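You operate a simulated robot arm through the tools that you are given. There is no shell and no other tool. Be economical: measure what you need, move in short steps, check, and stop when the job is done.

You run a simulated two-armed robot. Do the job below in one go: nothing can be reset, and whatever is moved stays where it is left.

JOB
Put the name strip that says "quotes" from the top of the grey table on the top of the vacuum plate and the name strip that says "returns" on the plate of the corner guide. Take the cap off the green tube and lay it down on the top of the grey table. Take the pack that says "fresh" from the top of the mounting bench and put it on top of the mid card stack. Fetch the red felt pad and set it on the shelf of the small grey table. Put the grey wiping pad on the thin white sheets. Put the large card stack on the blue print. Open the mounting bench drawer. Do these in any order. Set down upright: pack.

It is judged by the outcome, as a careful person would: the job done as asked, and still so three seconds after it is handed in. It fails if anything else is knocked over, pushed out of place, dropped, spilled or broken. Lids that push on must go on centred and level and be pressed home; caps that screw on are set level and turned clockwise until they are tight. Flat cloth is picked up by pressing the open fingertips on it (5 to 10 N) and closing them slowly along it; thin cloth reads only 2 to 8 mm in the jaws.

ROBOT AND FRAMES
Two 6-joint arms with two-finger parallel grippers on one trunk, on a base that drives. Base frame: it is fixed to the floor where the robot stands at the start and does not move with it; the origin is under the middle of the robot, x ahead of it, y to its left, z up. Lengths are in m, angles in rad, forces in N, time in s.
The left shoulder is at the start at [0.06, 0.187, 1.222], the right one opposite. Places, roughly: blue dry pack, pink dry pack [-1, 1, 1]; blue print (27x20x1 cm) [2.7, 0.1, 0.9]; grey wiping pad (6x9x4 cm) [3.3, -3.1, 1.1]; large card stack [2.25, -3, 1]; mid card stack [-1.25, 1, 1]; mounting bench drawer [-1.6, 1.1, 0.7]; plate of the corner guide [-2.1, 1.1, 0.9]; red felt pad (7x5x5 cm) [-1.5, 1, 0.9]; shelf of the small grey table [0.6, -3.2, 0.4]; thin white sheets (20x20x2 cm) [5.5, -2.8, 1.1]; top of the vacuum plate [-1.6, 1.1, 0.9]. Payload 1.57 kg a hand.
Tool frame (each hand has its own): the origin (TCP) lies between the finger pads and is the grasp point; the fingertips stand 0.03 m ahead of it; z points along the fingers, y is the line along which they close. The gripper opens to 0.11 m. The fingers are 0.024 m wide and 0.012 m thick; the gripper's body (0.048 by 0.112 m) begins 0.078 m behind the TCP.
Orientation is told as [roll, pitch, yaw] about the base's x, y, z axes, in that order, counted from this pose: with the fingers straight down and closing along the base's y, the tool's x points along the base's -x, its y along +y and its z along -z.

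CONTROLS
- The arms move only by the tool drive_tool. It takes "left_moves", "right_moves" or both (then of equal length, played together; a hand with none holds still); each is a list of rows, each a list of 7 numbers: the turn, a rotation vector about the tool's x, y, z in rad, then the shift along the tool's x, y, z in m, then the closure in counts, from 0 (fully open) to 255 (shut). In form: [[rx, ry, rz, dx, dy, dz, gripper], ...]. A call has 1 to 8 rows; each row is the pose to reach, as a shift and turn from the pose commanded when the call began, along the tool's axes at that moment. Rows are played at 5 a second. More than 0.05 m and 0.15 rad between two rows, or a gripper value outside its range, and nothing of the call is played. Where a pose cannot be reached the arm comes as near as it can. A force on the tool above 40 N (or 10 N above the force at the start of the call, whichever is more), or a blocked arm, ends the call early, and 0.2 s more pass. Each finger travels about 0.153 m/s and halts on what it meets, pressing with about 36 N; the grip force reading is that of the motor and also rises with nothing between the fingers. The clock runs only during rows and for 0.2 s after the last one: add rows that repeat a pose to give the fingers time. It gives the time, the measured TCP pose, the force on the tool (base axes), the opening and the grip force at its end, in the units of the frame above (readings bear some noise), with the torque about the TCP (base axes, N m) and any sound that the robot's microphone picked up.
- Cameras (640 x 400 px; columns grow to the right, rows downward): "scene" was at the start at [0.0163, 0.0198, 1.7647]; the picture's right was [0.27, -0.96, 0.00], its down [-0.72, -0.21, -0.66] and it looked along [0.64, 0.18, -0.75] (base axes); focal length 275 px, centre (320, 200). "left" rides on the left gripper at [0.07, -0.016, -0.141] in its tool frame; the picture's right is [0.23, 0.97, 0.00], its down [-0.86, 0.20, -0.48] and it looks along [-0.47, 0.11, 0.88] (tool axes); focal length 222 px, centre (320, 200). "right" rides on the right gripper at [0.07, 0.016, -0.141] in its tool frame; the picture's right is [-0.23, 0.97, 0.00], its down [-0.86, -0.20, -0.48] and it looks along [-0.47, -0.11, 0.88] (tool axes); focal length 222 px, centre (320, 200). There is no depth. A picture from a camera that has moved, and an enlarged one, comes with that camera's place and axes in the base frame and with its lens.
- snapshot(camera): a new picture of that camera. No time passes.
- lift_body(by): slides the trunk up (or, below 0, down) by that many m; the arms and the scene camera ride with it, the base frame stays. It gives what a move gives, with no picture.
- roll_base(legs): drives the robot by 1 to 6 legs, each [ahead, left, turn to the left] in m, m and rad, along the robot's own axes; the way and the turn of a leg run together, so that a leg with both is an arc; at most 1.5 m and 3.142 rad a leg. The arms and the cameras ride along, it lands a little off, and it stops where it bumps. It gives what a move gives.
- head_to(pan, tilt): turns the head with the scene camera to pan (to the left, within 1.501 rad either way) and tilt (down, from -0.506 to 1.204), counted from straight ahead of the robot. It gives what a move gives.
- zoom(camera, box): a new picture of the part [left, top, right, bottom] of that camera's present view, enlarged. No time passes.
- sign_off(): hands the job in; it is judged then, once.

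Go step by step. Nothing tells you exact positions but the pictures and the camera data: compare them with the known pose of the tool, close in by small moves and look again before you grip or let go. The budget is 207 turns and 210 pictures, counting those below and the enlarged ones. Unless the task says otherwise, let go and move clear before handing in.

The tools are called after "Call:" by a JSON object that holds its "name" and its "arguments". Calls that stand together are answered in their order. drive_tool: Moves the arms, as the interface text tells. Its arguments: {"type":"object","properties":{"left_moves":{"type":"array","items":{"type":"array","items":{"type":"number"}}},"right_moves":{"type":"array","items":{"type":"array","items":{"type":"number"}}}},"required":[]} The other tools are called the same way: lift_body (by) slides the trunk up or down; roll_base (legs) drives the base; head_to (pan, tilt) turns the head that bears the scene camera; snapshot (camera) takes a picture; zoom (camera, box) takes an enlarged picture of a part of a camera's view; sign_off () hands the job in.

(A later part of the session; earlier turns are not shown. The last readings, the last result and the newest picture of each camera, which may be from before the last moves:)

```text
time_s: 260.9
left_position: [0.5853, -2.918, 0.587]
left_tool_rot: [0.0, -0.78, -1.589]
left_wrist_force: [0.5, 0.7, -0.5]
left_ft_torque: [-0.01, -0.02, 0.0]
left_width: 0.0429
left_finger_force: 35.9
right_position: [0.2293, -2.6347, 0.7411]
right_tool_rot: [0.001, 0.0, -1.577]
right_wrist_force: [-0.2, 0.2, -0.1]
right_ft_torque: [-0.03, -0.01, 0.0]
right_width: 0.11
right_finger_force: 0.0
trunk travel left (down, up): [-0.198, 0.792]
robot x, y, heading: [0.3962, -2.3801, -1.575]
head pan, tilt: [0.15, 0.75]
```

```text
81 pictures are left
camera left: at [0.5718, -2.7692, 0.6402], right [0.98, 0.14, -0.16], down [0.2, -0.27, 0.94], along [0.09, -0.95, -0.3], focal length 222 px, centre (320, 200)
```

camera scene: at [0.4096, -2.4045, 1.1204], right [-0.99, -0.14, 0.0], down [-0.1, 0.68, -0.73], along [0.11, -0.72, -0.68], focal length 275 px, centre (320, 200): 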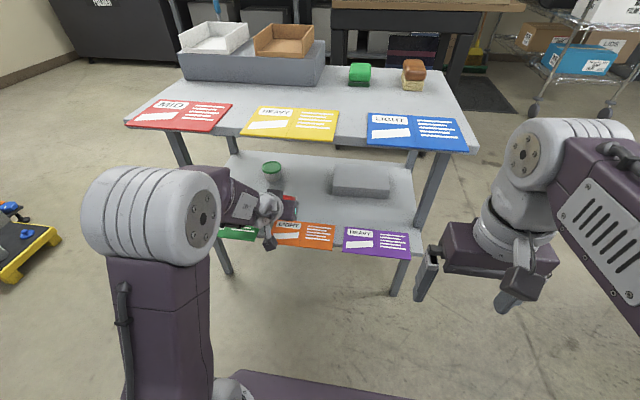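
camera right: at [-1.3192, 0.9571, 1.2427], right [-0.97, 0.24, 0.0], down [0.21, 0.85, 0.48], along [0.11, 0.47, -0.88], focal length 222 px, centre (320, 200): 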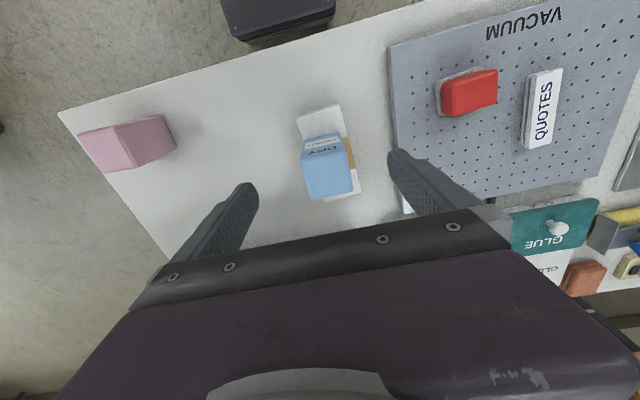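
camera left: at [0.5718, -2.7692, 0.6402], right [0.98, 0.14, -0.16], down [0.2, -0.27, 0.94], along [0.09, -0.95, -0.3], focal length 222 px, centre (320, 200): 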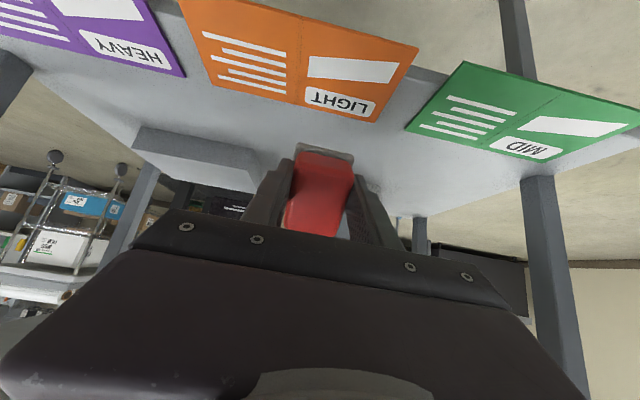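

Level under the top. Move forward over the free area, then start lowering.

Call:
{"name": "drive_tool", "arguments": {"left_moves": [[0, 0, 0, -0.018, 0, 0.018, 180], [0, 0, 0, -0.036, 0, 0.035, 180], [0, 0, 0, -0.054, 0, 0.053, 180], [0, 0, 0, -0.069, 0, 0.068, 180], [0, 0, 0, -0.053, 0, 0.084, 180], [0, 0, 0, -0.042, 0, 0.095, 180]]}}

Call:
{"name": "snapshot", "arguments": {"camera": "left"}}

Call:
{"name": "zoom", "arguments": {"camera": "scene", "box": [200, 130, 360, 260]}}

```text
time_s: 262.3
left_position: [0.5795, -3.0142, 0.5525]
left_tool_rot: [0.0, -0.782, -1.588]
left_wrist_force: [-0.7, -0.2, -0.1]
left_ft_torque: [0.0, 0.0, 0.0]
left_width: 0.0432
left_finger_force: 35.4
left hand out of reach, approached as far as the arm can: row 2, 3, 4, 6
right_position: [0.2285, -2.636, 0.7402]
right_tool_rot: [0.0, -0.003, -1.576]
right_wrist_force: [0.0, 0.0, -0.5]
right_ft_torque: [-0.03, 0.01, 0.02]
right_width: 0.1098
right_finger_force: 0.1
trunk travel left (down, up): [-0.198, 0.792]
robot x, y, heading: [0.3967, -2.3814, -1.578]
head pan, tilt: [0.15, 0.75]
```

```text
80 pictures are left
camera left: at [0.5672, -2.866, 0.6062], right [0.98, 0.14, -0.16], down [0.19, -0.27, 0.94], along [0.09, -0.95, -0.29], focal length 222 px, centre (320, 200)
```

left: 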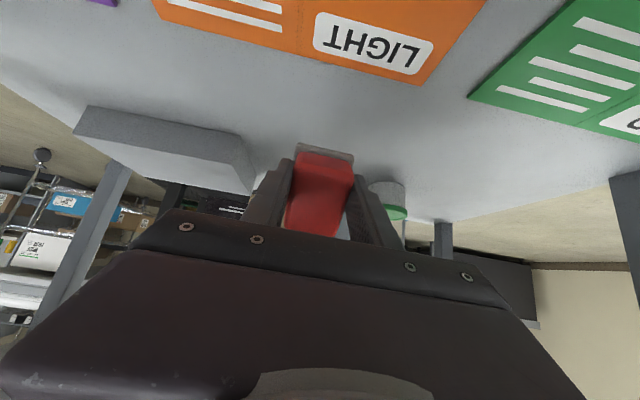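

```text
3.08 times, centred on (280, 195) of scene
camera zoom: at [0.4096, -2.4043, 1.1205], right [-0.99, -0.14, 0.0], down [-0.1, 0.67, -0.73], along [0.11, -0.72, -0.68], focal length 846 px, centre (443, 215)
```

zoom: 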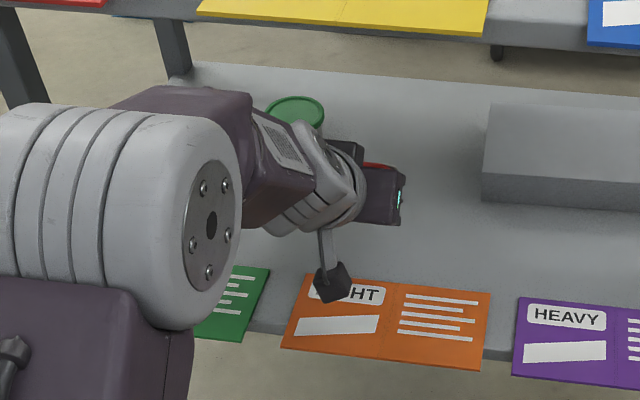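

Call:
{"name": "drive_tool", "arguments": {"left_moves": [[0, 0, 0, 0.007, 0, 0.007, 180], [0, 0, 0, 0.014, 0, 0.014, 180], [0, 0, 0, 0.0195, 0, 0.0195, 180]]}}

Call:
{"name": "drive_tool", "arguments": {"left_moves": [[0, 0, 0, 0.003, 0, 0.003, 180], [0, 0, 0, 0.006, 0, 0.006, 180]]}}

Call:
{"name": "snapshot", "arguments": {"camera": "left"}}

```text
time_s: 263.1
left_position: [0.5803, -3.0141, 0.5249]
left_tool_rot: [0.001, -0.782, -1.588]
left_wrist_force: [0.1, -0.7, -0.5]
left_ft_torque: [0.01, 0.04, 0.01]
left_width: 0.0427
left_finger_force: 35.9
left hand out of reach, approached as far as the arm can: row 1, 2
right_position: [0.2277, -2.6354, 0.741]
right_tool_rot: [0.0, -0.002, -1.577]
right_wrist_force: [0.2, 0.2, -0.6]
right_ft_torque: [-0.05, 0.01, 0.04]
right_width: 0.1101
right_finger_force: 0.2
trunk travel left (down, up): [-0.198, 0.792]
robot x, y, heading: [0.3949, -2.3834, -1.574]
head pan, tilt: [0.15, 0.75]
```

```text
time_s: 263.7
left_position: [0.58, -3.0148, 0.5173]
left_tool_rot: [-0.001, -0.781, -1.585]
left_wrist_force: [-0.4, 0.2, -0.1]
left_ft_torque: [0.01, 0.04, 0.02]
left_width: 0.0429
left_finger_force: 36.0
right_position: [0.2279, -2.6356, 0.7408]
right_tool_rot: [-0.002, 0.0, -1.576]
right_wrist_force: [-1.7, -0.2, -0.2]
right_ft_torque: [-0.02, -0.01, 0.01]
right_width: 0.11
right_finger_force: 0.1
trunk travel left (down, up): [-0.198, 0.792]
robot x, y, heading: [0.3965, -2.3829, -1.581]
head pan, tilt: [0.15, 0.75]
```

```text
78 pictures are left
camera left: at [0.5661, -2.8652, 0.5701], right [0.98, 0.15, -0.16], down [0.19, -0.27, 0.94], along [0.09, -0.95, -0.29], focal length 222 px, centre (320, 200)
```

left: 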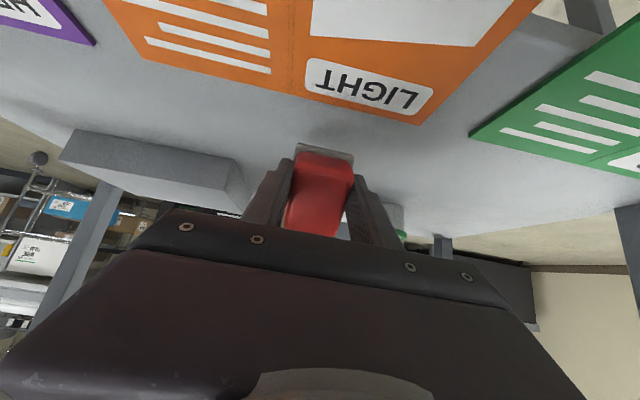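

Call:
{"name": "drive_tool", "arguments": {"left_moves": [[0, 0, 0, 0.003, 0, 0.003, 180], [0, 0, 0, 0.006, 0, 0.006, 180], [0, 0, 0, 0.008, 0, 0.008, 180]]}}

Call:
{"name": "drive_tool", "arguments": {"left_moves": [[0, 0, 0, 0.003, 0, 0.003, 180], [0, 0, 0, 0.006, 0, 0.006, 180], [0, 0, 0, 0.008, 0, 0.008, 180]]}}

Call:
{"name": "snapshot", "arguments": {"camera": "left"}}

```text
time_s: 264.5
left_position: [0.5801, -3.0138, 0.5063]
left_tool_rot: [0.002, -0.781, -1.589]
left_wrist_force: [0.6, 0.5, -0.4]
left_ft_torque: [0.0, 0.0, -0.02]
left_width: 0.0428
left_finger_force: 35.8
right_position: [0.2287, -2.6359, 0.7408]
right_tool_rot: [0.0, -0.003, -1.575]
right_wrist_force: [-0.1, -1.1, -0.1]
right_ft_torque: [-0.01, -0.02, -0.06]
right_width: 0.1103
right_finger_force: 0.0
trunk travel left (down, up): [-0.198, 0.792]
robot x, y, heading: [0.3976, -2.3822, -1.574]
head pan, tilt: [0.15, 0.75]
```

```text
time_s: 265.3
left_position: [0.5811, -3.0142, 0.4957]
left_tool_rot: [0.002, -0.786, -1.588]
left_wrist_force: [-0.7, 0.0, 6.1]
left_ft_torque: [-0.08, 0.06, -0.01]
left_width: 0.0429
left_finger_force: 36.2
right_position: [0.2269, -2.6338, 0.7422]
right_tool_rot: [0.001, -0.001, -1.576]
right_wrist_force: [-0.4, 0.0, -1.1]
right_ft_torque: [0.0, 0.01, -0.01]
right_width: 0.11
right_finger_force: 0.1
trunk travel left (down, up): [-0.198, 0.792]
robot x, y, heading: [0.396, -2.3815, -1.576]
head pan, tilt: [0.15, 0.75]
```

```text
77 pictures are left
camera left: at [0.5673, -2.865, 0.5487], right [0.98, 0.15, -0.16], down [0.19, -0.27, 0.94], along [0.09, -0.95, -0.29], focal length 222 px, centre (320, 200)
```

left: 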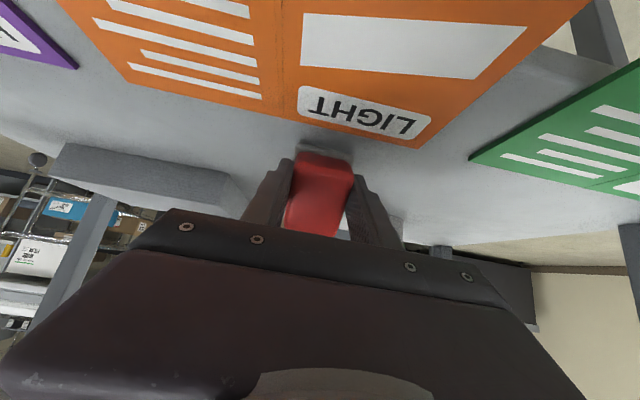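

The pad's lower edge rests on the shelf just behind the card. Open the fingers slowly.

Call:
{"name": "drive_tool", "arguments": {"left_moves": [[0, 0, 0, 0, 0, 0, 150], [0, 0, 0, 0, 0, 0, 135], [0, 0, 0, 0, 0, 0, 120], [0, 0, 0, 0, 0, 0, 100], [0, 0, 0, 0, 0, 0, 85]]}}

Call:
{"name": "snapshot", "arguments": {"camera": "left"}}

```text
time_s: 266.5
left_position: [0.5811, -3.0136, 0.4951]
left_tool_rot: [0.003, -0.784, -1.588]
left_wrist_force: [-0.1, -0.5, 0.2]
left_ft_torque: [0.02, 0.01, 0.0]
left_width: 0.0736
left_finger_force: 0.0
right_position: [0.2278, -2.6352, 0.7398]
right_tool_rot: [0.0, -0.003, -1.577]
right_wrist_force: [-0.1, 0.9, -0.1]
right_ft_torque: [-0.02, -0.03, 0.01]
right_width: 0.1099
right_finger_force: 0.1
trunk travel left (down, up): [-0.198, 0.792]
robot x, y, heading: [0.3975, -2.3864, -1.572]
head pan, tilt: [0.15, 0.75]
```

```text
76 pictures are left
camera left: at [0.5674, -2.8648, 0.5475], right [0.98, 0.15, -0.16], down [0.19, -0.27, 0.94], along [0.09, -0.95, -0.29], focal length 222 px, centre (320, 200)
```

left: 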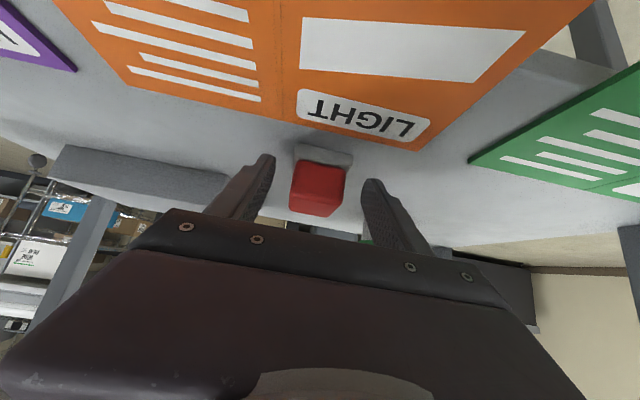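

The pad sits flat on the shelf. Withdraw along the fingers and back off, raising the trunk.

Call:
{"name": "drive_tool", "arguments": {"left_moves": [[0, 0, 0, 0, 0, -0.03, 70], [0, 0, 0, 0, 0, -0.06, 70], [0, 0, 0, 0, 0, -0.09, 70], [0, 0, 0, 0.02, 0, -0.12, 70], [0, 0, 0, 0.04, 0, -0.14, 70]]}}

Call:
{"name": "roll_base", "arguments": {"legs": [[-0.3, 0, 0]]}}

Call:
{"name": "lift_body", "arguments": {"by": 0.6}}

Call:
{"name": "snapshot", "arguments": {"camera": "scene"}}

Call:
{"name": "head_to", "arguments": {"pan": 1.3, "tilt": 0.4}}

Call:
{"name": "snapshot", "arguments": {"camera": "scene"}}

```text
time_s: 267.7
left_position: [0.5839, -2.8864, 0.5668]
left_tool_rot: [0.0, -0.781, -1.589]
left_wrist_force: [-0.2, -0.2, 0.1]
left_ft_torque: [0.0, 0.04, -0.02]
left_width: 0.08
left_finger_force: 0.2
right_position: [0.2278, -2.6346, 0.7399]
right_tool_rot: [-0.001, -0.002, -1.576]
right_wrist_force: [0.7, -0.3, 0.1]
right_ft_torque: [0.0, -0.04, 0.0]
right_width: 0.1102
right_finger_force: 0.0
trunk travel left (down, up): [-0.198, 0.792]
robot x, y, heading: [0.3984, -2.3816, -1.576]
head pan, tilt: [0.15, 0.75]
```

```text
time_s: 269.7
left_position: [0.5863, -2.5882, 0.5668]
left_tool_rot: [0.002, -0.782, -1.585]
left_wrist_force: [-0.5, -0.7, -0.8]
left_ft_torque: [-0.03, 0.02, -0.01]
left_width: 0.0797
left_finger_force: 0.2
right_position: [0.2308, -2.3374, 0.7409]
right_tool_rot: [-0.001, -0.002, -1.574]
right_wrist_force: [0.0, -1.0, -0.4]
right_ft_torque: [0.02, 0.0, -0.02]
right_width: 0.1099
right_finger_force: 0.0
trunk travel left (down, up): [-0.198, 0.792]
robot x, y, heading: [0.3971, -2.0816, -1.575]
head pan, tilt: [0.15, 0.75]
```

```text
refused: 0.6 is not a number from -0.4 to 0.4
```

```text
75 pictures are left
camera scene: at [0.411, -2.1063, 1.1205], right [-0.99, -0.15, 0.0], down [-0.1, 0.67, -0.73], along [0.11, -0.72, -0.68], focal length 275 px, centre (320, 200)
```

scene: 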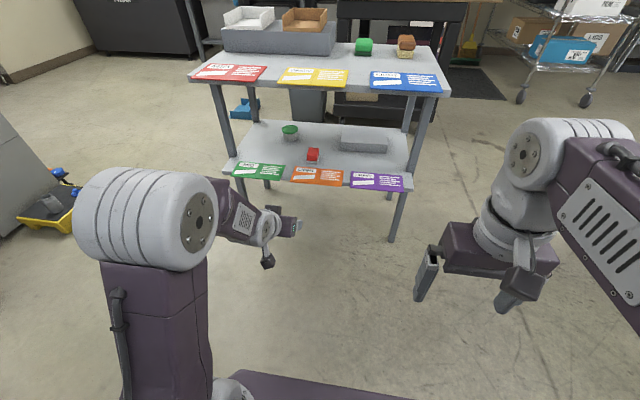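

```text
time_s: 271.1
left_position: [0.5843, -2.588, 0.5664]
left_tool_rot: [0.001, -0.783, -1.585]
left_wrist_force: [0.7, 0.3, -0.3]
left_ft_torque: [-0.02, 0.0, 0.02]
left_width: 0.0796
left_finger_force: 0.0
right_position: [0.2296, -2.3386, 0.7405]
right_tool_rot: [0.001, -0.002, -1.575]
right_wrist_force: [-0.6, 0.0, 0.3]
right_ft_torque: [0.02, -0.01, 0.04]
right_width: 0.1098
right_finger_force: 0.1
trunk travel left (down, up): [-0.198, 0.792]
robot x, y, heading: [0.3971, -2.0816, -1.574]
head pan, tilt: [1.3, 0.4]
```

```text
74 pictures are left
camera scene: at [0.488, -2.0497, 1.1515], right [-0.27, -0.96, 0.0], down [-0.37, 0.11, -0.92], along [0.89, -0.25, -0.39], focal length 275 px, centre (320, 200)
```

scene: 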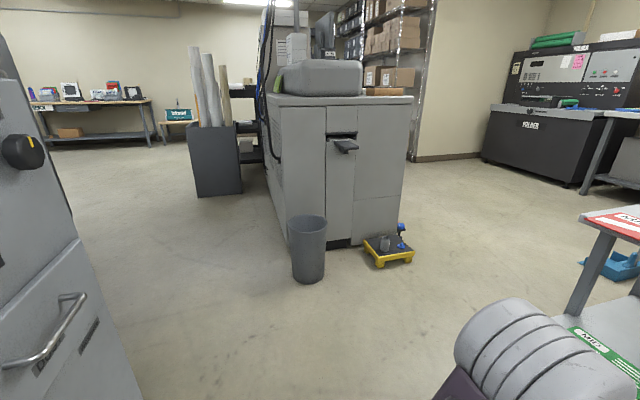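

Red pad is on the shelf as asked. Next, raise the trunk and look east for the large card stack and wiping pad.

Call:
{"name": "lift_body", "arguments": {"by": 0.4}}

Call:
{"name": "lift_body", "arguments": {"by": 0.25}}

Call:
{"name": "zoom", "arguments": {"camera": "scene", "box": [180, 50, 480, 240]}}

```text
time_s: 274.9
left_position: [0.5853, -2.5879, 0.9658]
left_tool_rot: [0.002, -0.783, -1.588]
left_wrist_force: [-0.2, -0.2, 0.3]
left_ft_torque: [-0.03, 0.0, 0.04]
left_width: 0.0798
left_finger_force: 0.0
right_position: [0.2297, -2.3374, 1.1421]
right_tool_rot: [0.0, -0.003, -1.573]
right_wrist_force: [-0.1, -0.9, 0.6]
right_ft_torque: [-0.01, -0.01, 0.0]
right_width: 0.11
right_finger_force: 0.1
trunk travel left (down, up): [-0.598, 0.392]
robot x, y, heading: [0.3977, -2.0825, -1.573]
head pan, tilt: [1.3, 0.4]
```

```text
time_s: 277.5
left_position: [0.5864, -2.5892, 1.2173]
left_tool_rot: [0.002, -0.782, -1.586]
left_wrist_force: [0.1, -0.7, -0.9]
left_ft_torque: [0.04, 0.03, 0.03]
left_width: 0.0801
left_finger_force: 0.1
right_position: [0.23, -2.3382, 1.3904]
right_tool_rot: [0.0, -0.002, -1.576]
right_wrist_force: [0.0, -0.3, 0.0]
right_ft_torque: [0.03, -0.03, 0.03]
right_width: 0.11
right_finger_force: 0.2
trunk travel left (down, up): [-0.848, 0.142]
robot x, y, heading: [0.397, -2.0849, -1.574]
head pan, tilt: [1.3, 0.4]
```

```text
2.11 times, centred on (330, 145) of scene
camera zoom: at [0.4881, -2.0497, 1.8015], right [-0.27, -0.96, 0.0], down [-0.37, 0.11, -0.92], along [0.89, -0.25, -0.39], focal length 579 px, centre (299, 316)
```

zoom: 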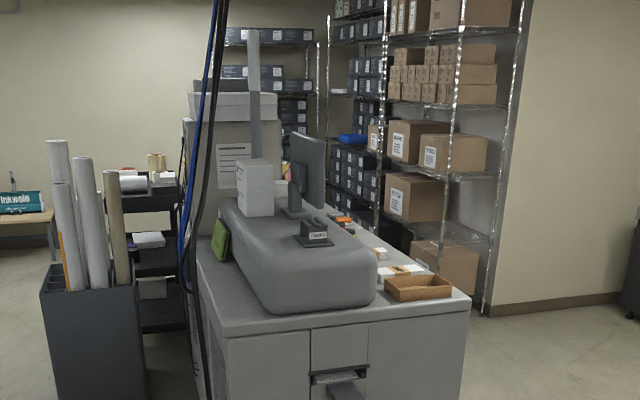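

Call:
{"name": "zoom", "arguments": {"camera": "scene", "box": [310, 140, 430, 210]}}

Call:
{"name": "head_to", "arguments": {"pan": 0.6, "tilt": 0.4}}

Call:
{"name": "snapshot", "arguments": {"camera": "scene"}}

```text
5.33 times, centred on (370, 175) of scene
camera zoom: at [0.4881, -2.0497, 1.8015], right [-0.27, -0.96, 0.0], down [-0.37, 0.11, -0.92], along [0.89, -0.25, -0.39], focal length 1467 px, centre (53, 333)
```

zoom: 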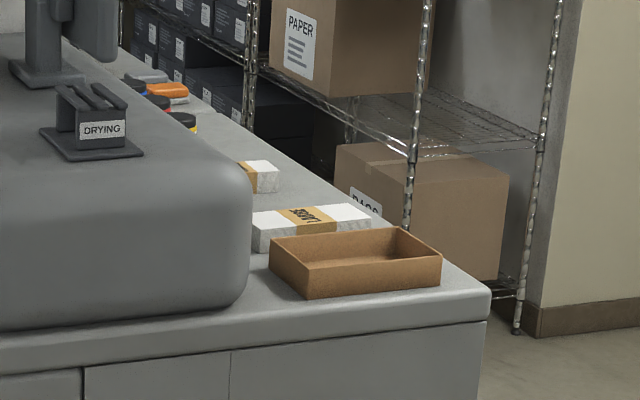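

```text
time_s: 278.6
left_position: [0.586, -2.5882, 1.2168]
left_tool_rot: [0.003, -0.781, -1.586]
left_wrist_force: [0.8, -0.2, 0.2]
left_ft_torque: [0.02, -0.03, 0.04]
left_width: 0.0798
left_finger_force: 0.1
right_position: [0.2297, -2.3371, 1.3911]
right_tool_rot: [0.0, -0.001, -1.574]
right_wrist_force: [0.5, 0.8, -0.5]
right_ft_torque: [-0.02, -0.02, -0.03]
right_width: 0.11
right_finger_force: 0.1
trunk travel left (down, up): [-0.848, 0.142]
robot x, y, heading: [0.3987, -2.0852, -1.576]
head pan, tilt: [0.6, 0.4]
```

```text
71 pictures are left
camera scene: at [0.451, -2.1011, 1.8016], right [-0.83, -0.56, 0.0], down [-0.22, 0.32, -0.92], along [0.52, -0.76, -0.39], focal length 275 px, centre (320, 200)
```

scene: 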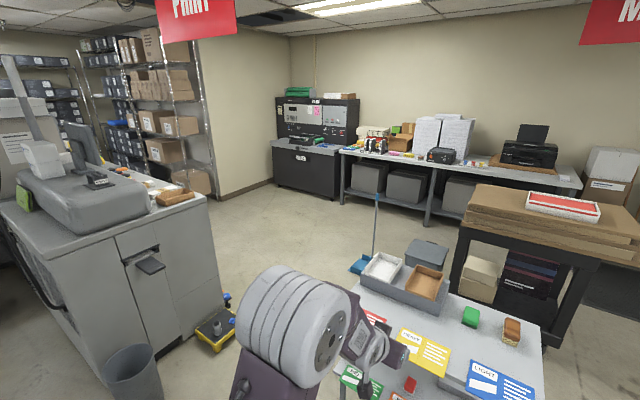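

The large stack is on the south strip of the big grey cabinet (≈2.5, −3.1), reached from its south side. I'll straighten the left hand, then drive round.

Call:
{"name": "drive_tool", "arguments": {"left_moves": [[0, 0.13, 0, 0.01, 0, -0.015, 0], [0, 0.26, 0, 0.02, 0, -0.03, 0], [0, 0.39, 0, 0.03, 0, -0.045, 0], [0, 0.52, 0, 0.04, 0, -0.06, 0], [0, 0.65, 0, 0.04, 0, -0.08, 0], [0, 0.78, 0, 0.04, 0, -0.1, 0]]}}

Call:
{"name": "roll_base", "arguments": {"legs": [[0, 1.02, 0], [1.5, 0, 0], [0, 0.62, 0], [0, 0, 3.141]]}}

Call:
{"name": "head_to", "arguments": {"pan": -0.3, "tilt": 0.6}}

Call:
{"name": "snapshot", "arguments": {"camera": "scene"}}

```text
time_s: 280.0
left_position: [0.5855, -2.4899, 1.2605]
left_tool_rot: [0.001, -0.001, -1.584]
left_wrist_force: [0.4, -1.3, -0.5]
left_ft_torque: [-0.01, 0.0, 0.01]
left_width: 0.1102
left_finger_force: 0.0
left hand out of reach, approached as far as the arm can: row 1
right_position: [0.2291, -2.3384, 1.3906]
right_tool_rot: [0.002, -0.001, -1.574]
right_wrist_force: [-0.3, 0.2, -0.8]
right_ft_torque: [-0.01, 0.02, 0.0]
right_width: 0.1101
right_finger_force: 0.0
trunk travel left (down, up): [-0.848, 0.142]
robot x, y, heading: [0.4007, -2.0833, -1.57]
head pan, tilt: [0.6, 0.4]
```

```text
time_s: 302.7
left_position: [1.8316, -3.1829, 1.2599]
left_tool_rot: [-0.002, 0.0, 1.565]
left_wrist_force: [0.4, -0.3, -0.1]
left_ft_torque: [-0.01, 0.01, -0.03]
left_width: 0.1101
left_finger_force: 0.2
right_position: [2.1887, -3.333, 1.3915]
right_tool_rot: [0.0, -0.002, 1.575]
right_wrist_force: [-0.1, -1.5, -0.7]
right_ft_torque: [0.02, 0.0, -0.03]
right_width: 0.1101
right_finger_force: 0.0
trunk travel left (down, up): [-0.848, 0.142]
robot x, y, heading: [2.0251, -3.5885, 1.578]
head pan, tilt: [0.6, 0.4]
```

```text
time_s: 303.9
left_position: [1.8308, -3.1845, 1.2602]
left_tool_rot: [0.001, -0.002, 1.566]
left_wrist_force: [1.1, 0.5, 0.3]
left_ft_torque: [0.03, 0.0, -0.02]
left_width: 0.1102
left_finger_force: 0.0
right_position: [2.1888, -3.3328, 1.3912]
right_tool_rot: [0.001, 0.0, 1.576]
right_wrist_force: [0.2, 0.9, 0.5]
right_ft_torque: [-0.03, 0.0, -0.01]
right_width: 0.1098
right_finger_force: 0.0
trunk travel left (down, up): [-0.848, 0.142]
robot x, y, heading: [2.0236, -3.59, 1.579]
head pan, tilt: [-0.3, 0.6]
```

```text
70 pictures are left
camera scene: at [2.0493, -3.5664, 1.7833], right [0.96, -0.29, 0.0], down [-0.16, -0.54, -0.83], along [0.24, 0.79, -0.56], focal length 275 px, centre (320, 200)
```

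scene: 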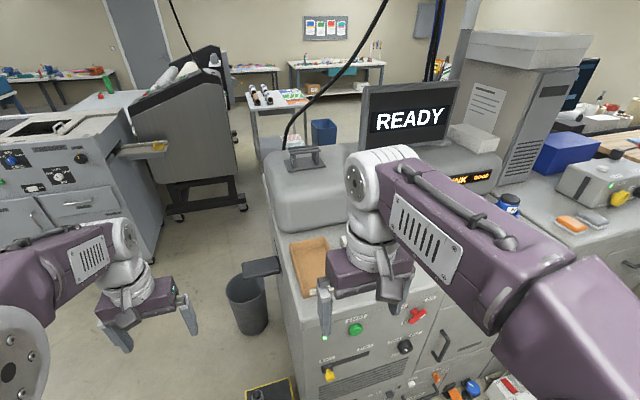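

Call:
{"name": "roll_base", "arguments": {"legs": [[0, -0.45, 0]]}}

Call:
{"name": "head_to", "arguments": {"pan": 0.0, "tilt": 0.75}}

Call:
{"name": "snapshot", "arguments": {"camera": "scene"}}

Call:
{"name": "snapshot", "arguments": {"camera": "left"}}

```text
time_s: 306.7
left_position: [2.2888, -3.1822, 1.2599]
left_tool_rot: [0.001, -0.002, 1.561]
left_wrist_force: [-0.6, 0.4, -0.4]
left_ft_torque: [0.0, 0.01, 0.04]
left_width: 0.11
left_finger_force: 0.1
right_position: [2.6459, -3.3321, 1.3902]
right_tool_rot: [0.0, -0.001, 1.574]
right_wrist_force: [-0.2, -0.2, 0.8]
right_ft_torque: [0.01, -0.02, 0.01]
right_width: 0.1099
right_finger_force: 0.1
trunk travel left (down, up): [-0.848, 0.142]
robot x, y, heading: [2.4795, -3.5883, 1.57]
head pan, tilt: [-0.3, 0.6]
```

```text
time_s: 307.5
left_position: [2.2911, -3.1819, 1.2604]
left_tool_rot: [0.001, -0.002, 1.562]
left_wrist_force: [0.3, 0.6, 0.2]
left_ft_torque: [0.02, 0.01, -0.02]
left_width: 0.1099
left_finger_force: 0.1
right_position: [2.6476, -3.3314, 1.3895]
right_tool_rot: [0.002, -0.001, 1.573]
right_wrist_force: [-0.5, 0.6, 0.9]
right_ft_torque: [0.02, 0.02, 0.01]
right_width: 0.1099
right_finger_force: 0.0
trunk travel left (down, up): [-0.848, 0.142]
robot x, y, heading: [2.4817, -3.5866, 1.573]
head pan, tilt: [0.0, 0.75]
```

```text
69 pictures are left
camera scene: at [2.4826, -3.5666, 1.7705], right [1.0, 0.0, 0.0], down [0.0, -0.68, -0.73], along [0.0, 0.73, -0.68], focal length 275 px, centre (320, 200)
```

scene: 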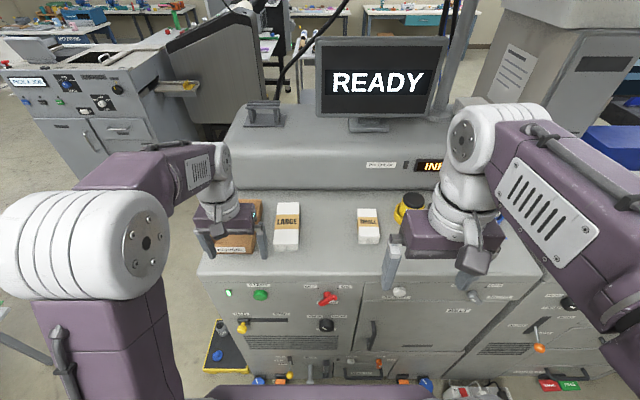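

```text
68 pictures are left
camera left: at [2.3071, -3.252, 1.4031], right [-0.98, -0.22, 0.0], down [-0.19, 0.86, 0.48], along [-0.11, 0.47, -0.88], focal length 222 px, centre (320, 200)
```

left: 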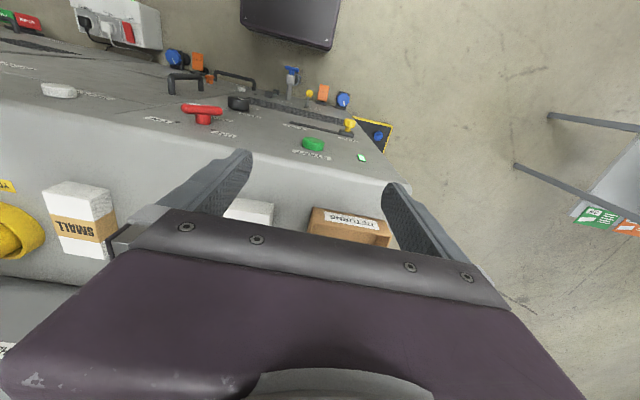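

Call:
{"name": "zoom", "arguments": {"camera": "scene", "box": [200, 180, 400, 290]}}

```text
3.20 times, centred on (300, 235) of scene
camera zoom: at [2.4826, -3.5666, 1.7705], right [1.0, 0.0, 0.0], down [0.0, -0.68, -0.73], along [0.0, 0.73, -0.68], focal length 880 px, centre (384, 88)
```

zoom: 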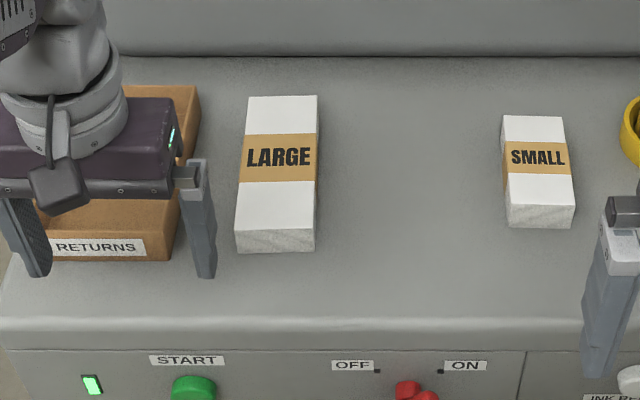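

Call:
{"name": "roll_base", "arguments": {"legs": [[0.15, 0, 0]]}}

Call:
{"name": "drive_tool", "arguments": {"left_moves": [[0, 0, 0, -0.04, -0.012, -0.0, 0], [0, 0, 0, -0.08, -0.025, 0, 0], [0, 0, 0, -0.12, -0.037, 0, 0], [0, 0, 0, -0.16, -0.05, 0.01, 0], [0, 0, 0, -0.18, -0.06, 0.02, 0]]}}

Call:
{"name": "snapshot", "arguments": {"camera": "left"}}

Call:
{"name": "snapshot", "arguments": {"camera": "scene"}}

```text
time_s: 308.8
left_position: [2.2901, -3.0617, 1.2601]
left_tool_rot: [0.002, -0.002, 1.563]
left_wrist_force: [-0.4, 0.4, 0.4]
left_ft_torque: [0.0, 0.05, -0.03]
left_width: 0.1103
left_finger_force: 0.1
right_position: [2.648, -3.211, 1.3914]
right_tool_rot: [0.001, -0.003, 1.57]
right_wrist_force: [-0.3, 0.1, -0.3]
right_ft_torque: [-0.02, -0.01, 0.03]
right_width: 0.1102
right_finger_force: 0.0
trunk travel left (down, up): [-0.848, 0.142]
robot x, y, heading: [2.4796, -3.4662, 1.576]
head pan, tilt: [0.0, 0.75]
stopped in leg 1: the robot was blocked; the commanded pose is now the measured one
```

```text
time_s: 310.0
left_position: [2.3425, -2.9007, 1.2508]
left_tool_rot: [0.002, 0.0, 1.561]
left_wrist_force: [-0.9, -0.6, 0.5]
left_ft_torque: [0.02, 0.0, 0.0]
left_width: 0.1099
left_finger_force: 0.0
left hand out of reach, approached as far as the arm can: row 5
right_position: [2.6478, -3.2101, 1.391]
right_tool_rot: [0.0, -0.004, 1.571]
right_wrist_force: [-0.5, 0.3, -0.1]
right_ft_torque: [0.02, -0.01, 0.0]
right_width: 0.1099
right_finger_force: 0.0
trunk travel left (down, up): [-0.848, 0.142]
robot x, y, heading: [2.4802, -3.4621, 1.575]
head pan, tilt: [0.0, 0.75]
```

```text
66 pictures are left
camera left: at [2.3584, -2.9694, 1.3938], right [-0.98, -0.22, 0.0], down [-0.19, 0.86, 0.48], along [-0.11, 0.47, -0.88], focal length 222 px, centre (320, 200)
```

left: 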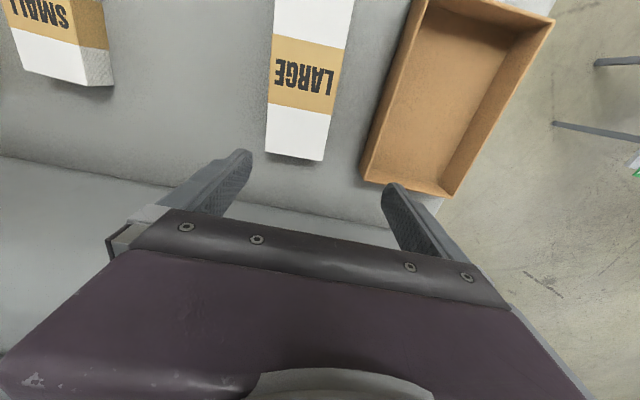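

```text
65 pictures are left
camera scene: at [2.4815, -3.4459, 1.7705], right [1.0, 0.0, 0.0], down [0.0, -0.68, -0.73], along [0.0, 0.73, -0.68], focal length 275 px, centre (320, 200)
```

scene: 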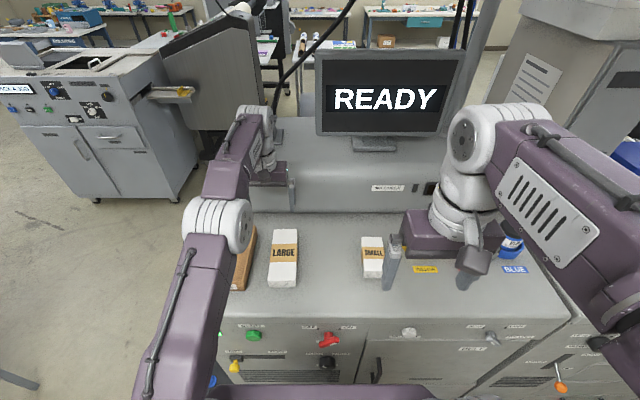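

Stereo gives the stack's top centre at (2.377, −2.966, 1.113), about 78 mm wide. I'll ease off the cabinet and go over it.

Call:
{"name": "roll_base", "arguments": {"legs": [[-0.03, 0, 0]]}}

Call:
{"name": "drive_tool", "arguments": {"left_moves": [[0, 0, 0, 0.018, -0.017, 0, 0], [0, 0, 0, 0.035, -0.035, 0.02, 0], [0, 0, 0, 0.035, -0.035, 0.05, 0], [0, 0, 0, 0.035, -0.035, 0.07, 0]]}}

Call:
{"name": "snapshot", "arguments": {"camera": "left"}}

```text
time_s: 310.8
left_position: [2.343, -2.92, 1.2467]
left_tool_rot: [0.001, 0.005, 1.564]
left_wrist_force: [-1.1, 0.7, -0.2]
left_ft_torque: [-0.07, 0.01, 0.0]
left_width: 0.1098
left_finger_force: 0.1
right_position: [2.6481, -3.2316, 1.3892]
right_tool_rot: [0.001, 0.005, 1.571]
right_wrist_force: [0.9, 0.5, 0.4]
right_ft_torque: [-0.06, 0.0, 0.0]
right_width: 0.1101
right_finger_force: 0.0
trunk travel left (down, up): [-0.848, 0.142]
robot x, y, heading: [2.4782, -3.4987, 1.573]
head pan, tilt: [0.0, 0.75]
```

```text
time_s: 311.8
left_position: [2.379, -2.9638, 1.1792]
left_tool_rot: [0.001, -0.004, 1.559]
left_wrist_force: [0.3, -0.5, 0.9]
left_ft_torque: [-0.03, -0.01, -0.01]
left_width: 0.11
left_finger_force: 0.1
right_position: [2.6475, -3.2398, 1.3905]
right_tool_rot: [0.0, -0.003, 1.571]
right_wrist_force: [0.5, -0.6, 0.7]
right_ft_torque: [0.01, -0.02, 0.0]
right_width: 0.1097
right_finger_force: 0.0
trunk travel left (down, up): [-0.848, 0.142]
robot x, y, heading: [2.4809, -3.4938, 1.575]
head pan, tilt: [0.0, 0.75]
```

```text
64 pictures are left
camera left: at [2.3938, -3.0339, 1.3227], right [-0.98, -0.22, 0.0], down [-0.19, 0.86, 0.48], along [-0.11, 0.47, -0.88], focal length 222 px, centre (320, 200)
```

left: 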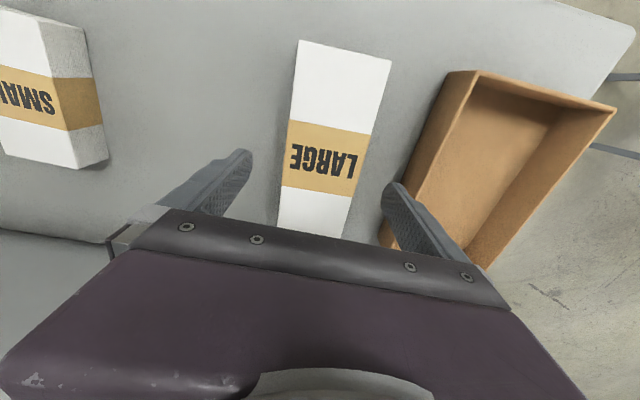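

Aligned. Descend, then close.

Call:
{"name": "drive_tool", "arguments": {"left_moves": [[0, 0, -0.02, 0, 0.004, 0.02, 0], [0, 0, -0.04, 0, 0.004, 0.04, 0], [0, 0, -0.04, 0, 0.004, 0.055, 0], [0, 0, -0.04, 0, 0.004, 0.062, 0]]}}

Call:
{"name": "snapshot", "arguments": {"camera": "left"}}

Call:
{"name": "zoom", "arguments": {"camera": "scene", "box": [200, 200, 360, 310]}}

```text
time_s: 312.8
left_position: [2.3726, -2.9621, 1.1184]
left_tool_rot: [-0.001, -0.002, 1.601]
left_wrist_force: [-0.4, 0.2, -0.4]
left_ft_torque: [-0.02, -0.01, 0.02]
left_width: 0.11
left_finger_force: 0.1
right_position: [2.6479, -3.2388, 1.3903]
right_tool_rot: [0.001, -0.002, 1.573]
right_wrist_force: [0.7, -0.7, -0.3]
right_ft_torque: [-0.02, 0.01, 0.05]
right_width: 0.1101
right_finger_force: 0.0
trunk travel left (down, up): [-0.848, 0.142]
robot x, y, heading: [2.4803, -3.4935, 1.569]
head pan, tilt: [0.0, 0.75]
```

```text
63 pictures are left
camera left: at [2.3917, -3.0316, 1.2614], right [-0.97, -0.26, 0.0], down [-0.23, 0.85, 0.48], along [-0.12, 0.46, -0.88], focal length 222 px, centre (320, 200)
```

left: 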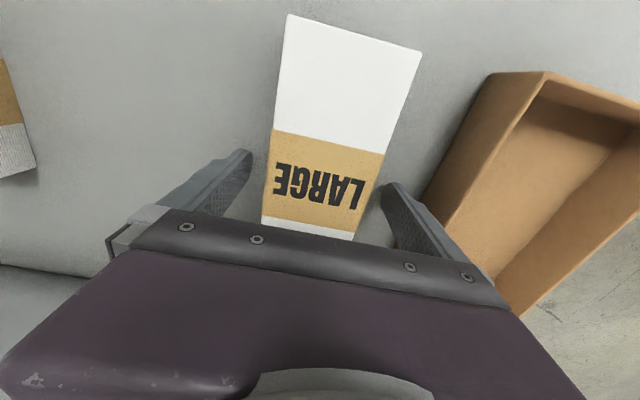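

```text
3.64 times, centred on (280, 255) of scene
camera zoom: at [2.4814, -3.4734, 1.7704], right [1.0, 0.0, 0.0], down [0.0, -0.68, -0.73], along [0.0, 0.73, -0.68], focal length 1000 px, centre (466, 0)
```

zoom: 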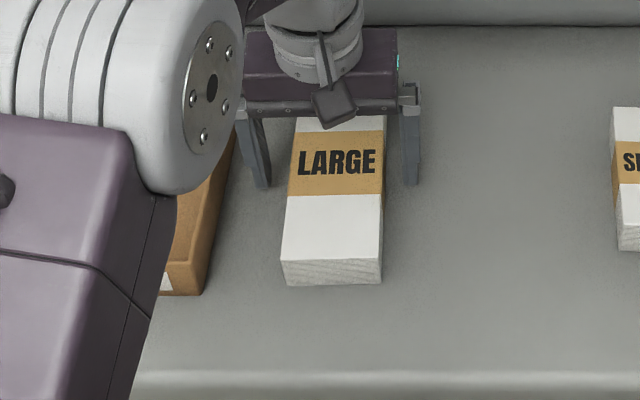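

Call:
{"name": "drive_tool", "arguments": {"left_moves": [[0, 0, 0, 0, 0, 0.002, 30], [0, 0, 0, 0, 0, 0.002, 50], [0, 0, 0, 0, 0, 0.002, 70], [0, 0, 0, 0, 0, 0.002, 90], [0, 0, 0, 0, 0, 0.002, 100], [0, 0, 0, 0, 0, 0.002, 100]]}}

Call:
{"name": "drive_tool", "arguments": {"left_moves": [[0, 0, 0, 0, 0, -0.02, 110], [0, 0, 0, 0, 0, -0.04, 110], [0, 0, 0, 0, 0, -0.06, 110]]}}

Call:
{"name": "snapshot", "arguments": {"camera": "left"}}

Call:
{"name": "zoom", "arguments": {"camera": "scene", "box": [200, 180, 360, 310]}}

```text
time_s: 314.2
left_position: [2.374, -2.9614, 1.1157]
left_tool_rot: [0.0, -0.001, 1.604]
left_wrist_force: [-0.7, 0.1, 0.3]
left_ft_torque: [0.15, -0.14, 0.06]
left_width: 0.0737
left_finger_force: 35.7
right_position: [2.6491, -3.2391, 1.3906]
right_tool_rot: [0.0, -0.003, 1.572]
right_wrist_force: [0.0, 0.9, 0.7]
right_ft_torque: [-0.02, -0.02, 0.02]
right_width: 0.11
right_finger_force: 0.2
trunk travel left (down, up): [-0.848, 0.142]
robot x, y, heading: [2.4789, -3.494, 1.573]
head pan, tilt: [0.0, 0.75]
```

```text
time_s: 315.0
left_position: [2.3719, -2.9626, 1.1745]
left_tool_rot: [-0.001, -0.002, 1.602]
left_wrist_force: [-0.4, -0.1, -2.8]
left_ft_torque: [0.02, 0.0, -0.02]
left_width: 0.0736
left_finger_force: 35.4
right_position: [2.6477, -3.2388, 1.391]
right_tool_rot: [0.002, -0.002, 1.57]
right_wrist_force: [1.1, -0.4, -0.3]
right_ft_torque: [-0.01, 0.0, 0.0]
right_width: 0.11
right_finger_force: 0.1
trunk travel left (down, up): [-0.848, 0.142]
robot x, y, heading: [2.4789, -3.4971, 1.57]
head pan, tilt: [0.0, 0.75]
```

```text
61 pictures are left
camera left: at [2.3908, -3.0324, 1.3188], right [-0.97, -0.26, 0.0], down [-0.23, 0.85, 0.48], along [-0.12, 0.46, -0.88], focal length 222 px, centre (320, 200)
```

left: 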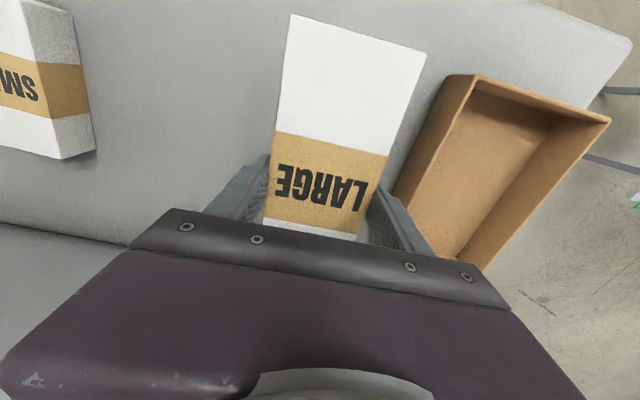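

```text
3.08 times, centred on (280, 245) of scene
camera zoom: at [2.4814, -3.4734, 1.7704], right [1.0, 0.0, 0.0], down [0.0, -0.68, -0.73], along [0.0, 0.73, -0.68], focal length 846 px, centre (443, 62)
```

zoom: 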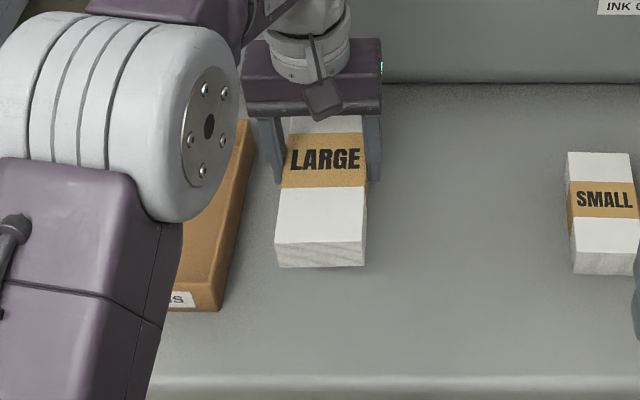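

Stack in hand. Lift, retract and slide east to the wiping pad near (3.39, −3.03).

Call:
{"name": "drive_tool", "arguments": {"left_moves": [[0, 0, 0, 0, 0, -0.04, 115], [0, 0, 0, 0.03, 0, -0.07, 115], [0, 0, 0, 0.07, 0, -0.09, 115], [0, 0, 0, 0.11, 0, -0.1, 115]]}}

Call:
{"name": "roll_base", "arguments": {"legs": [[-0.15, 0, 0], [0, -0.85, 0]]}}

Call:
{"name": "head_to", "arguments": {"pan": -0.2, "tilt": 0.7}}

Call:
{"name": "snapshot", "arguments": {"camera": "scene"}}

Call:
{"name": "snapshot", "arguments": {"camera": "right"}}

```text
time_s: 316.0
left_position: [2.3762, -3.074, 1.2756]
left_tool_rot: [-0.002, -0.003, 1.603]
left_wrist_force: [0.0, 0.6, -3.1]
left_ft_torque: [0.07, -0.03, 0.0]
left_width: 0.0737
left_finger_force: 36.0
right_position: [2.6473, -3.24, 1.392]
right_tool_rot: [-0.001, -0.005, 1.571]
right_wrist_force: [0.1, 0.2, -0.6]
right_ft_torque: [0.03, 0.02, -0.03]
right_width: 0.11
right_finger_force: 0.2
trunk travel left (down, up): [-0.848, 0.142]
robot x, y, heading: [2.4818, -3.4948, 1.579]
head pan, tilt: [0.0, 0.75]
```

```text
time_s: 321.5
left_position: [3.2269, -3.221, 1.2746]
left_tool_rot: [0.0, -0.001, 1.609]
left_wrist_force: [-0.1, 0.3, -4.7]
left_ft_torque: [0.01, 0.01, 0.02]
left_width: 0.0737
left_finger_force: 35.8
right_position: [3.5005, -3.3856, 1.3908]
right_tool_rot: [-0.001, -0.001, 1.581]
right_wrist_force: [0.2, -0.1, 0.0]
right_ft_torque: [0.03, 0.01, 0.01]
right_width: 0.1101
right_finger_force: 0.2
trunk travel left (down, up): [-0.848, 0.142]
robot x, y, heading: [3.3383, -3.6435, 1.579]
head pan, tilt: [0.0, 0.75]
```

```text
time_s: 322.3
left_position: [3.2286, -3.2206, 1.2743]
left_tool_rot: [0.003, -0.003, 1.609]
left_wrist_force: [0.2, -0.4, -3.3]
left_ft_torque: [0.01, 0.0, 0.03]
left_width: 0.0737
left_finger_force: 36.2
right_position: [3.5024, -3.3865, 1.3896]
right_tool_rot: [0.001, -0.002, 1.58]
right_wrist_force: [0.4, -0.3, 0.5]
right_ft_torque: [0.0, 0.06, 0.02]
right_width: 0.1096
right_finger_force: 0.0
trunk travel left (down, up): [-0.848, 0.142]
robot x, y, heading: [3.3375, -3.6433, 1.58]
head pan, tilt: [-0.201, 0.7]
```

```text
59 pictures are left
camera scene: at [3.3538, -3.6218, 1.7747], right [0.98, -0.19, 0.0], down [-0.12, -0.63, -0.76], along [0.15, 0.75, -0.64], focal length 275 px, centre (320, 200)
```

scene: 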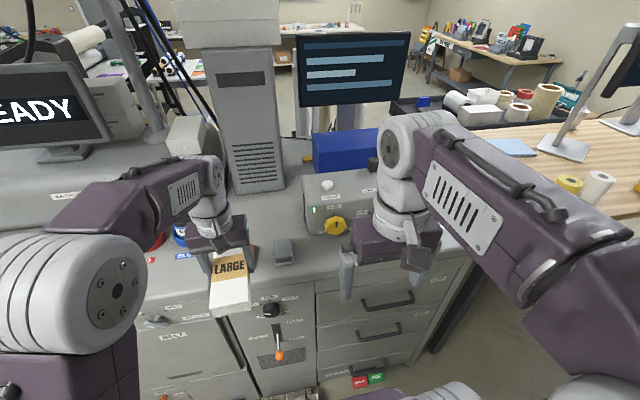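

```text
58 pictures are left
camera right: at [3.4851, -3.4564, 1.5311], right [-0.98, 0.22, 0.0], down [0.19, 0.86, 0.48], along [0.1, 0.47, -0.88], focal length 222 px, centre (320, 200)
```

right: 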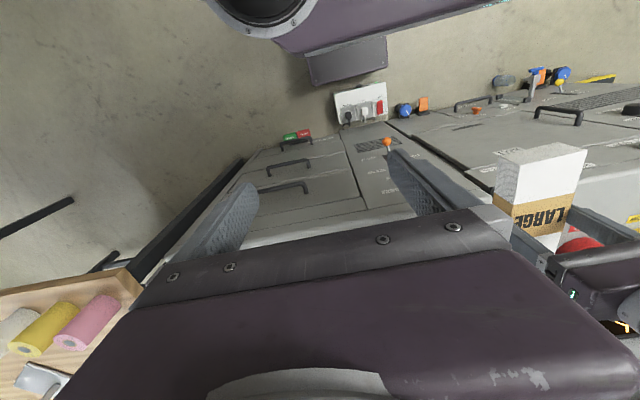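

The grey pad is at about (3.353, −3.066). Shift left and forward so the right hand can take it clear of the left.

Call:
{"name": "roll_base", "arguments": {"legs": [[0, 0.2, 0], [0.1, 0, 0]]}}

Call:
{"name": "drive_tool", "arguments": {"right_moves": [[0, 0, 0, -0.035, -0.005, 0.02, 0], [0, 0, 0, -0.07, -0.012, 0.04, 0], [0, 0, 0, -0.105, -0.02, 0.06, 0], [0, 0, 0, -0.14, -0.03, 0.08, 0], [0, 0, 0, -0.175, -0.04, 0.09, 0], [0, 0, 0, -0.19, -0.05, 0.1, 0]]}}

Call:
{"name": "snapshot", "arguments": {"camera": "right"}}

Call:
{"name": "snapshot", "arguments": {"camera": "scene"}}

```text
time_s: 324.6
left_position: [3.0333, -3.1545, 1.2739]
left_tool_rot: [0.003, 0.003, 1.589]
left_wrist_force: [0.3, 1.6, -4.5]
left_ft_torque: [-0.07, 0.04, -0.01]
left_width: 0.0737
left_finger_force: 35.9
right_position: [3.3041, -3.3251, 1.3898]
right_tool_rot: [0.003, 0.001, 1.558]
right_wrist_force: [0.1, 0.9, -0.2]
right_ft_torque: [-0.07, 0.0, 0.01]
right_width: 0.1098
right_finger_force: 0.0
trunk travel left (down, up): [-0.848, 0.142]
robot x, y, heading: [3.1306, -3.5846, 1.555]
head pan, tilt: [-0.201, 0.7]
heard: click
stopped in leg 2: the robot was blocked; the commanded pose is now the measured one
```

```text
time_s: 326.0
left_position: [3.0312, -3.1572, 1.2739]
left_tool_rot: [-0.001, 0.0, 1.588]
left_wrist_force: [-0.3, 0.4, -3.7]
left_ft_torque: [-0.01, -0.02, -0.02]
left_width: 0.0737
left_finger_force: 35.6
right_position: [3.3533, -3.1379, 1.289]
right_tool_rot: [0.0, 0.0, 1.558]
right_wrist_force: [-0.8, 0.5, 0.1]
right_ft_torque: [-0.04, 0.0, 0.02]
right_width: 0.11
right_finger_force: 0.1
trunk travel left (down, up): [-0.848, 0.142]
robot x, y, heading: [3.1312, -3.5815, 1.556]
head pan, tilt: [-0.201, 0.7]
```

```text
57 pictures are left
camera right: at [3.3352, -3.2072, 1.4292], right [-0.97, 0.24, 0.0], down [0.21, 0.85, 0.48], along [0.11, 0.47, -0.88], focal length 222 px, centre (320, 200)
```

right: 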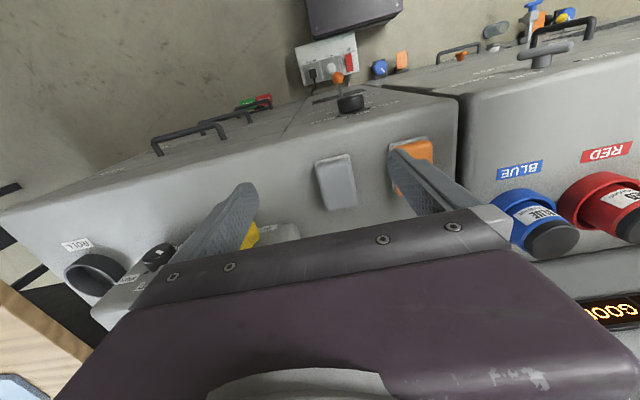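

```text
56 pictures are left
camera scene: at [3.1489, -3.5594, 1.7746], right [0.98, -0.21, 0.0], down [-0.14, -0.63, -0.76], along [0.16, 0.75, -0.65], focal length 275 px, centre (320, 200)
```

scene: 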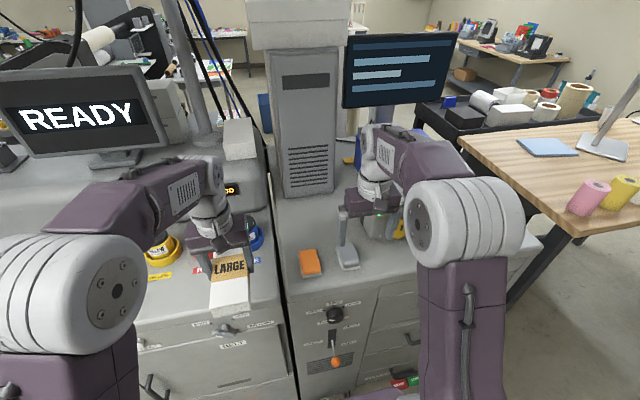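

Something low blocked the base (a click was heard); I'll ease back a little. The pad's top is at (3.341, −3.064, 1.11); go down over it with narrowed jaws.

Call:
{"name": "roll_base", "arguments": {"legs": [[-0.03, 0, 0]]}}

Call:
{"name": "drive_tool", "arguments": {"right_moves": [[0, 0, 0, -0.035, 0.005, 0.02, 30], [0, 0, 0, -0.07, 0.01, 0.05, 55], [0, 0, 0, -0.1, 0.012, 0.08, 55], [0, 0, 0, -0.1, 0.012, 0.11, 55]]}}

Call:
{"name": "snapshot", "arguments": {"camera": "right"}}

Call:
{"name": "zoom", "arguments": {"camera": "scene", "box": [270, 200, 430, 310]}}

```text
time_s: 326.8
left_position: [3.031, -3.1813, 1.2719]
left_tool_rot: [0.001, 0.004, 1.587]
left_wrist_force: [0.1, 0.3, -3.3]
left_ft_torque: [-0.07, 0.01, -0.03]
left_width: 0.074
left_finger_force: 35.3
right_position: [3.3525, -3.1617, 1.2863]
right_tool_rot: [0.001, 0.005, 1.559]
right_wrist_force: [-0.5, 0.1, -0.1]
right_ft_torque: [-0.05, 0.02, -0.02]
right_width: 0.1099
right_finger_force: 0.0
trunk travel left (down, up): [-0.848, 0.142]
robot x, y, heading: [3.1302, -3.6131, 1.564]
head pan, tilt: [-0.201, 0.7]
```

```text
time_s: 327.8
left_position: [3.0312, -3.19, 1.2749]
left_tool_rot: [0.001, -0.003, 1.587]
left_wrist_force: [-0.4, -0.1, -2.1]
left_ft_torque: [0.03, 0.01, 0.02]
left_width: 0.0734
left_finger_force: 36.4
right_position: [3.3434, -3.0717, 1.1818]
right_tool_rot: [0.0, -0.004, 1.558]
right_wrist_force: [0.0, 0.0, -0.1]
right_ft_torque: [-0.01, -0.02, -0.01]
right_width: 0.0863
right_finger_force: 0.1
trunk travel left (down, up): [-0.848, 0.142]
robot x, y, heading: [3.1318, -3.6131, 1.557]
head pan, tilt: [-0.201, 0.7]
```

```text
55 pictures are left
camera right: at [3.3247, -3.1416, 1.3205], right [-0.97, 0.24, 0.0], down [0.21, 0.85, 0.48], along [0.11, 0.47, -0.88], focal length 222 px, centre (320, 200)
```

right: 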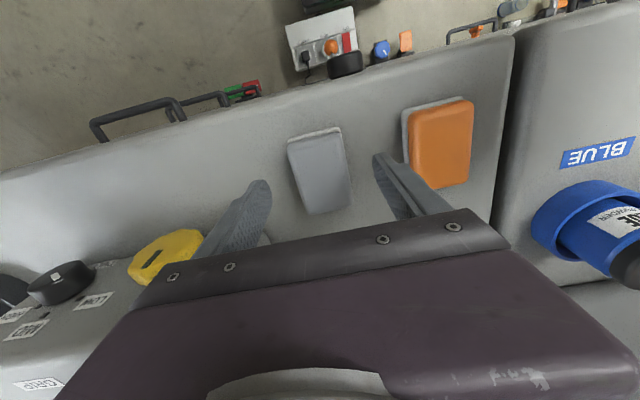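

```text
3.64 times, centred on (350, 255) of scene
camera zoom: at [3.1487, -3.5941, 1.7748], right [0.98, -0.21, 0.0], down [-0.14, -0.63, -0.77], along [0.16, 0.75, -0.64], focal length 1000 px, centre (211, 0)
```

zoom: 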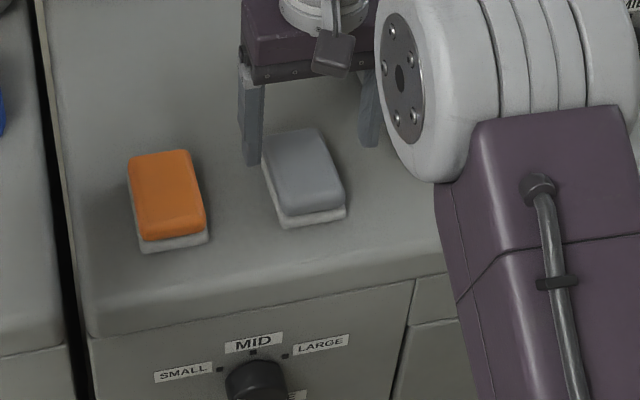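

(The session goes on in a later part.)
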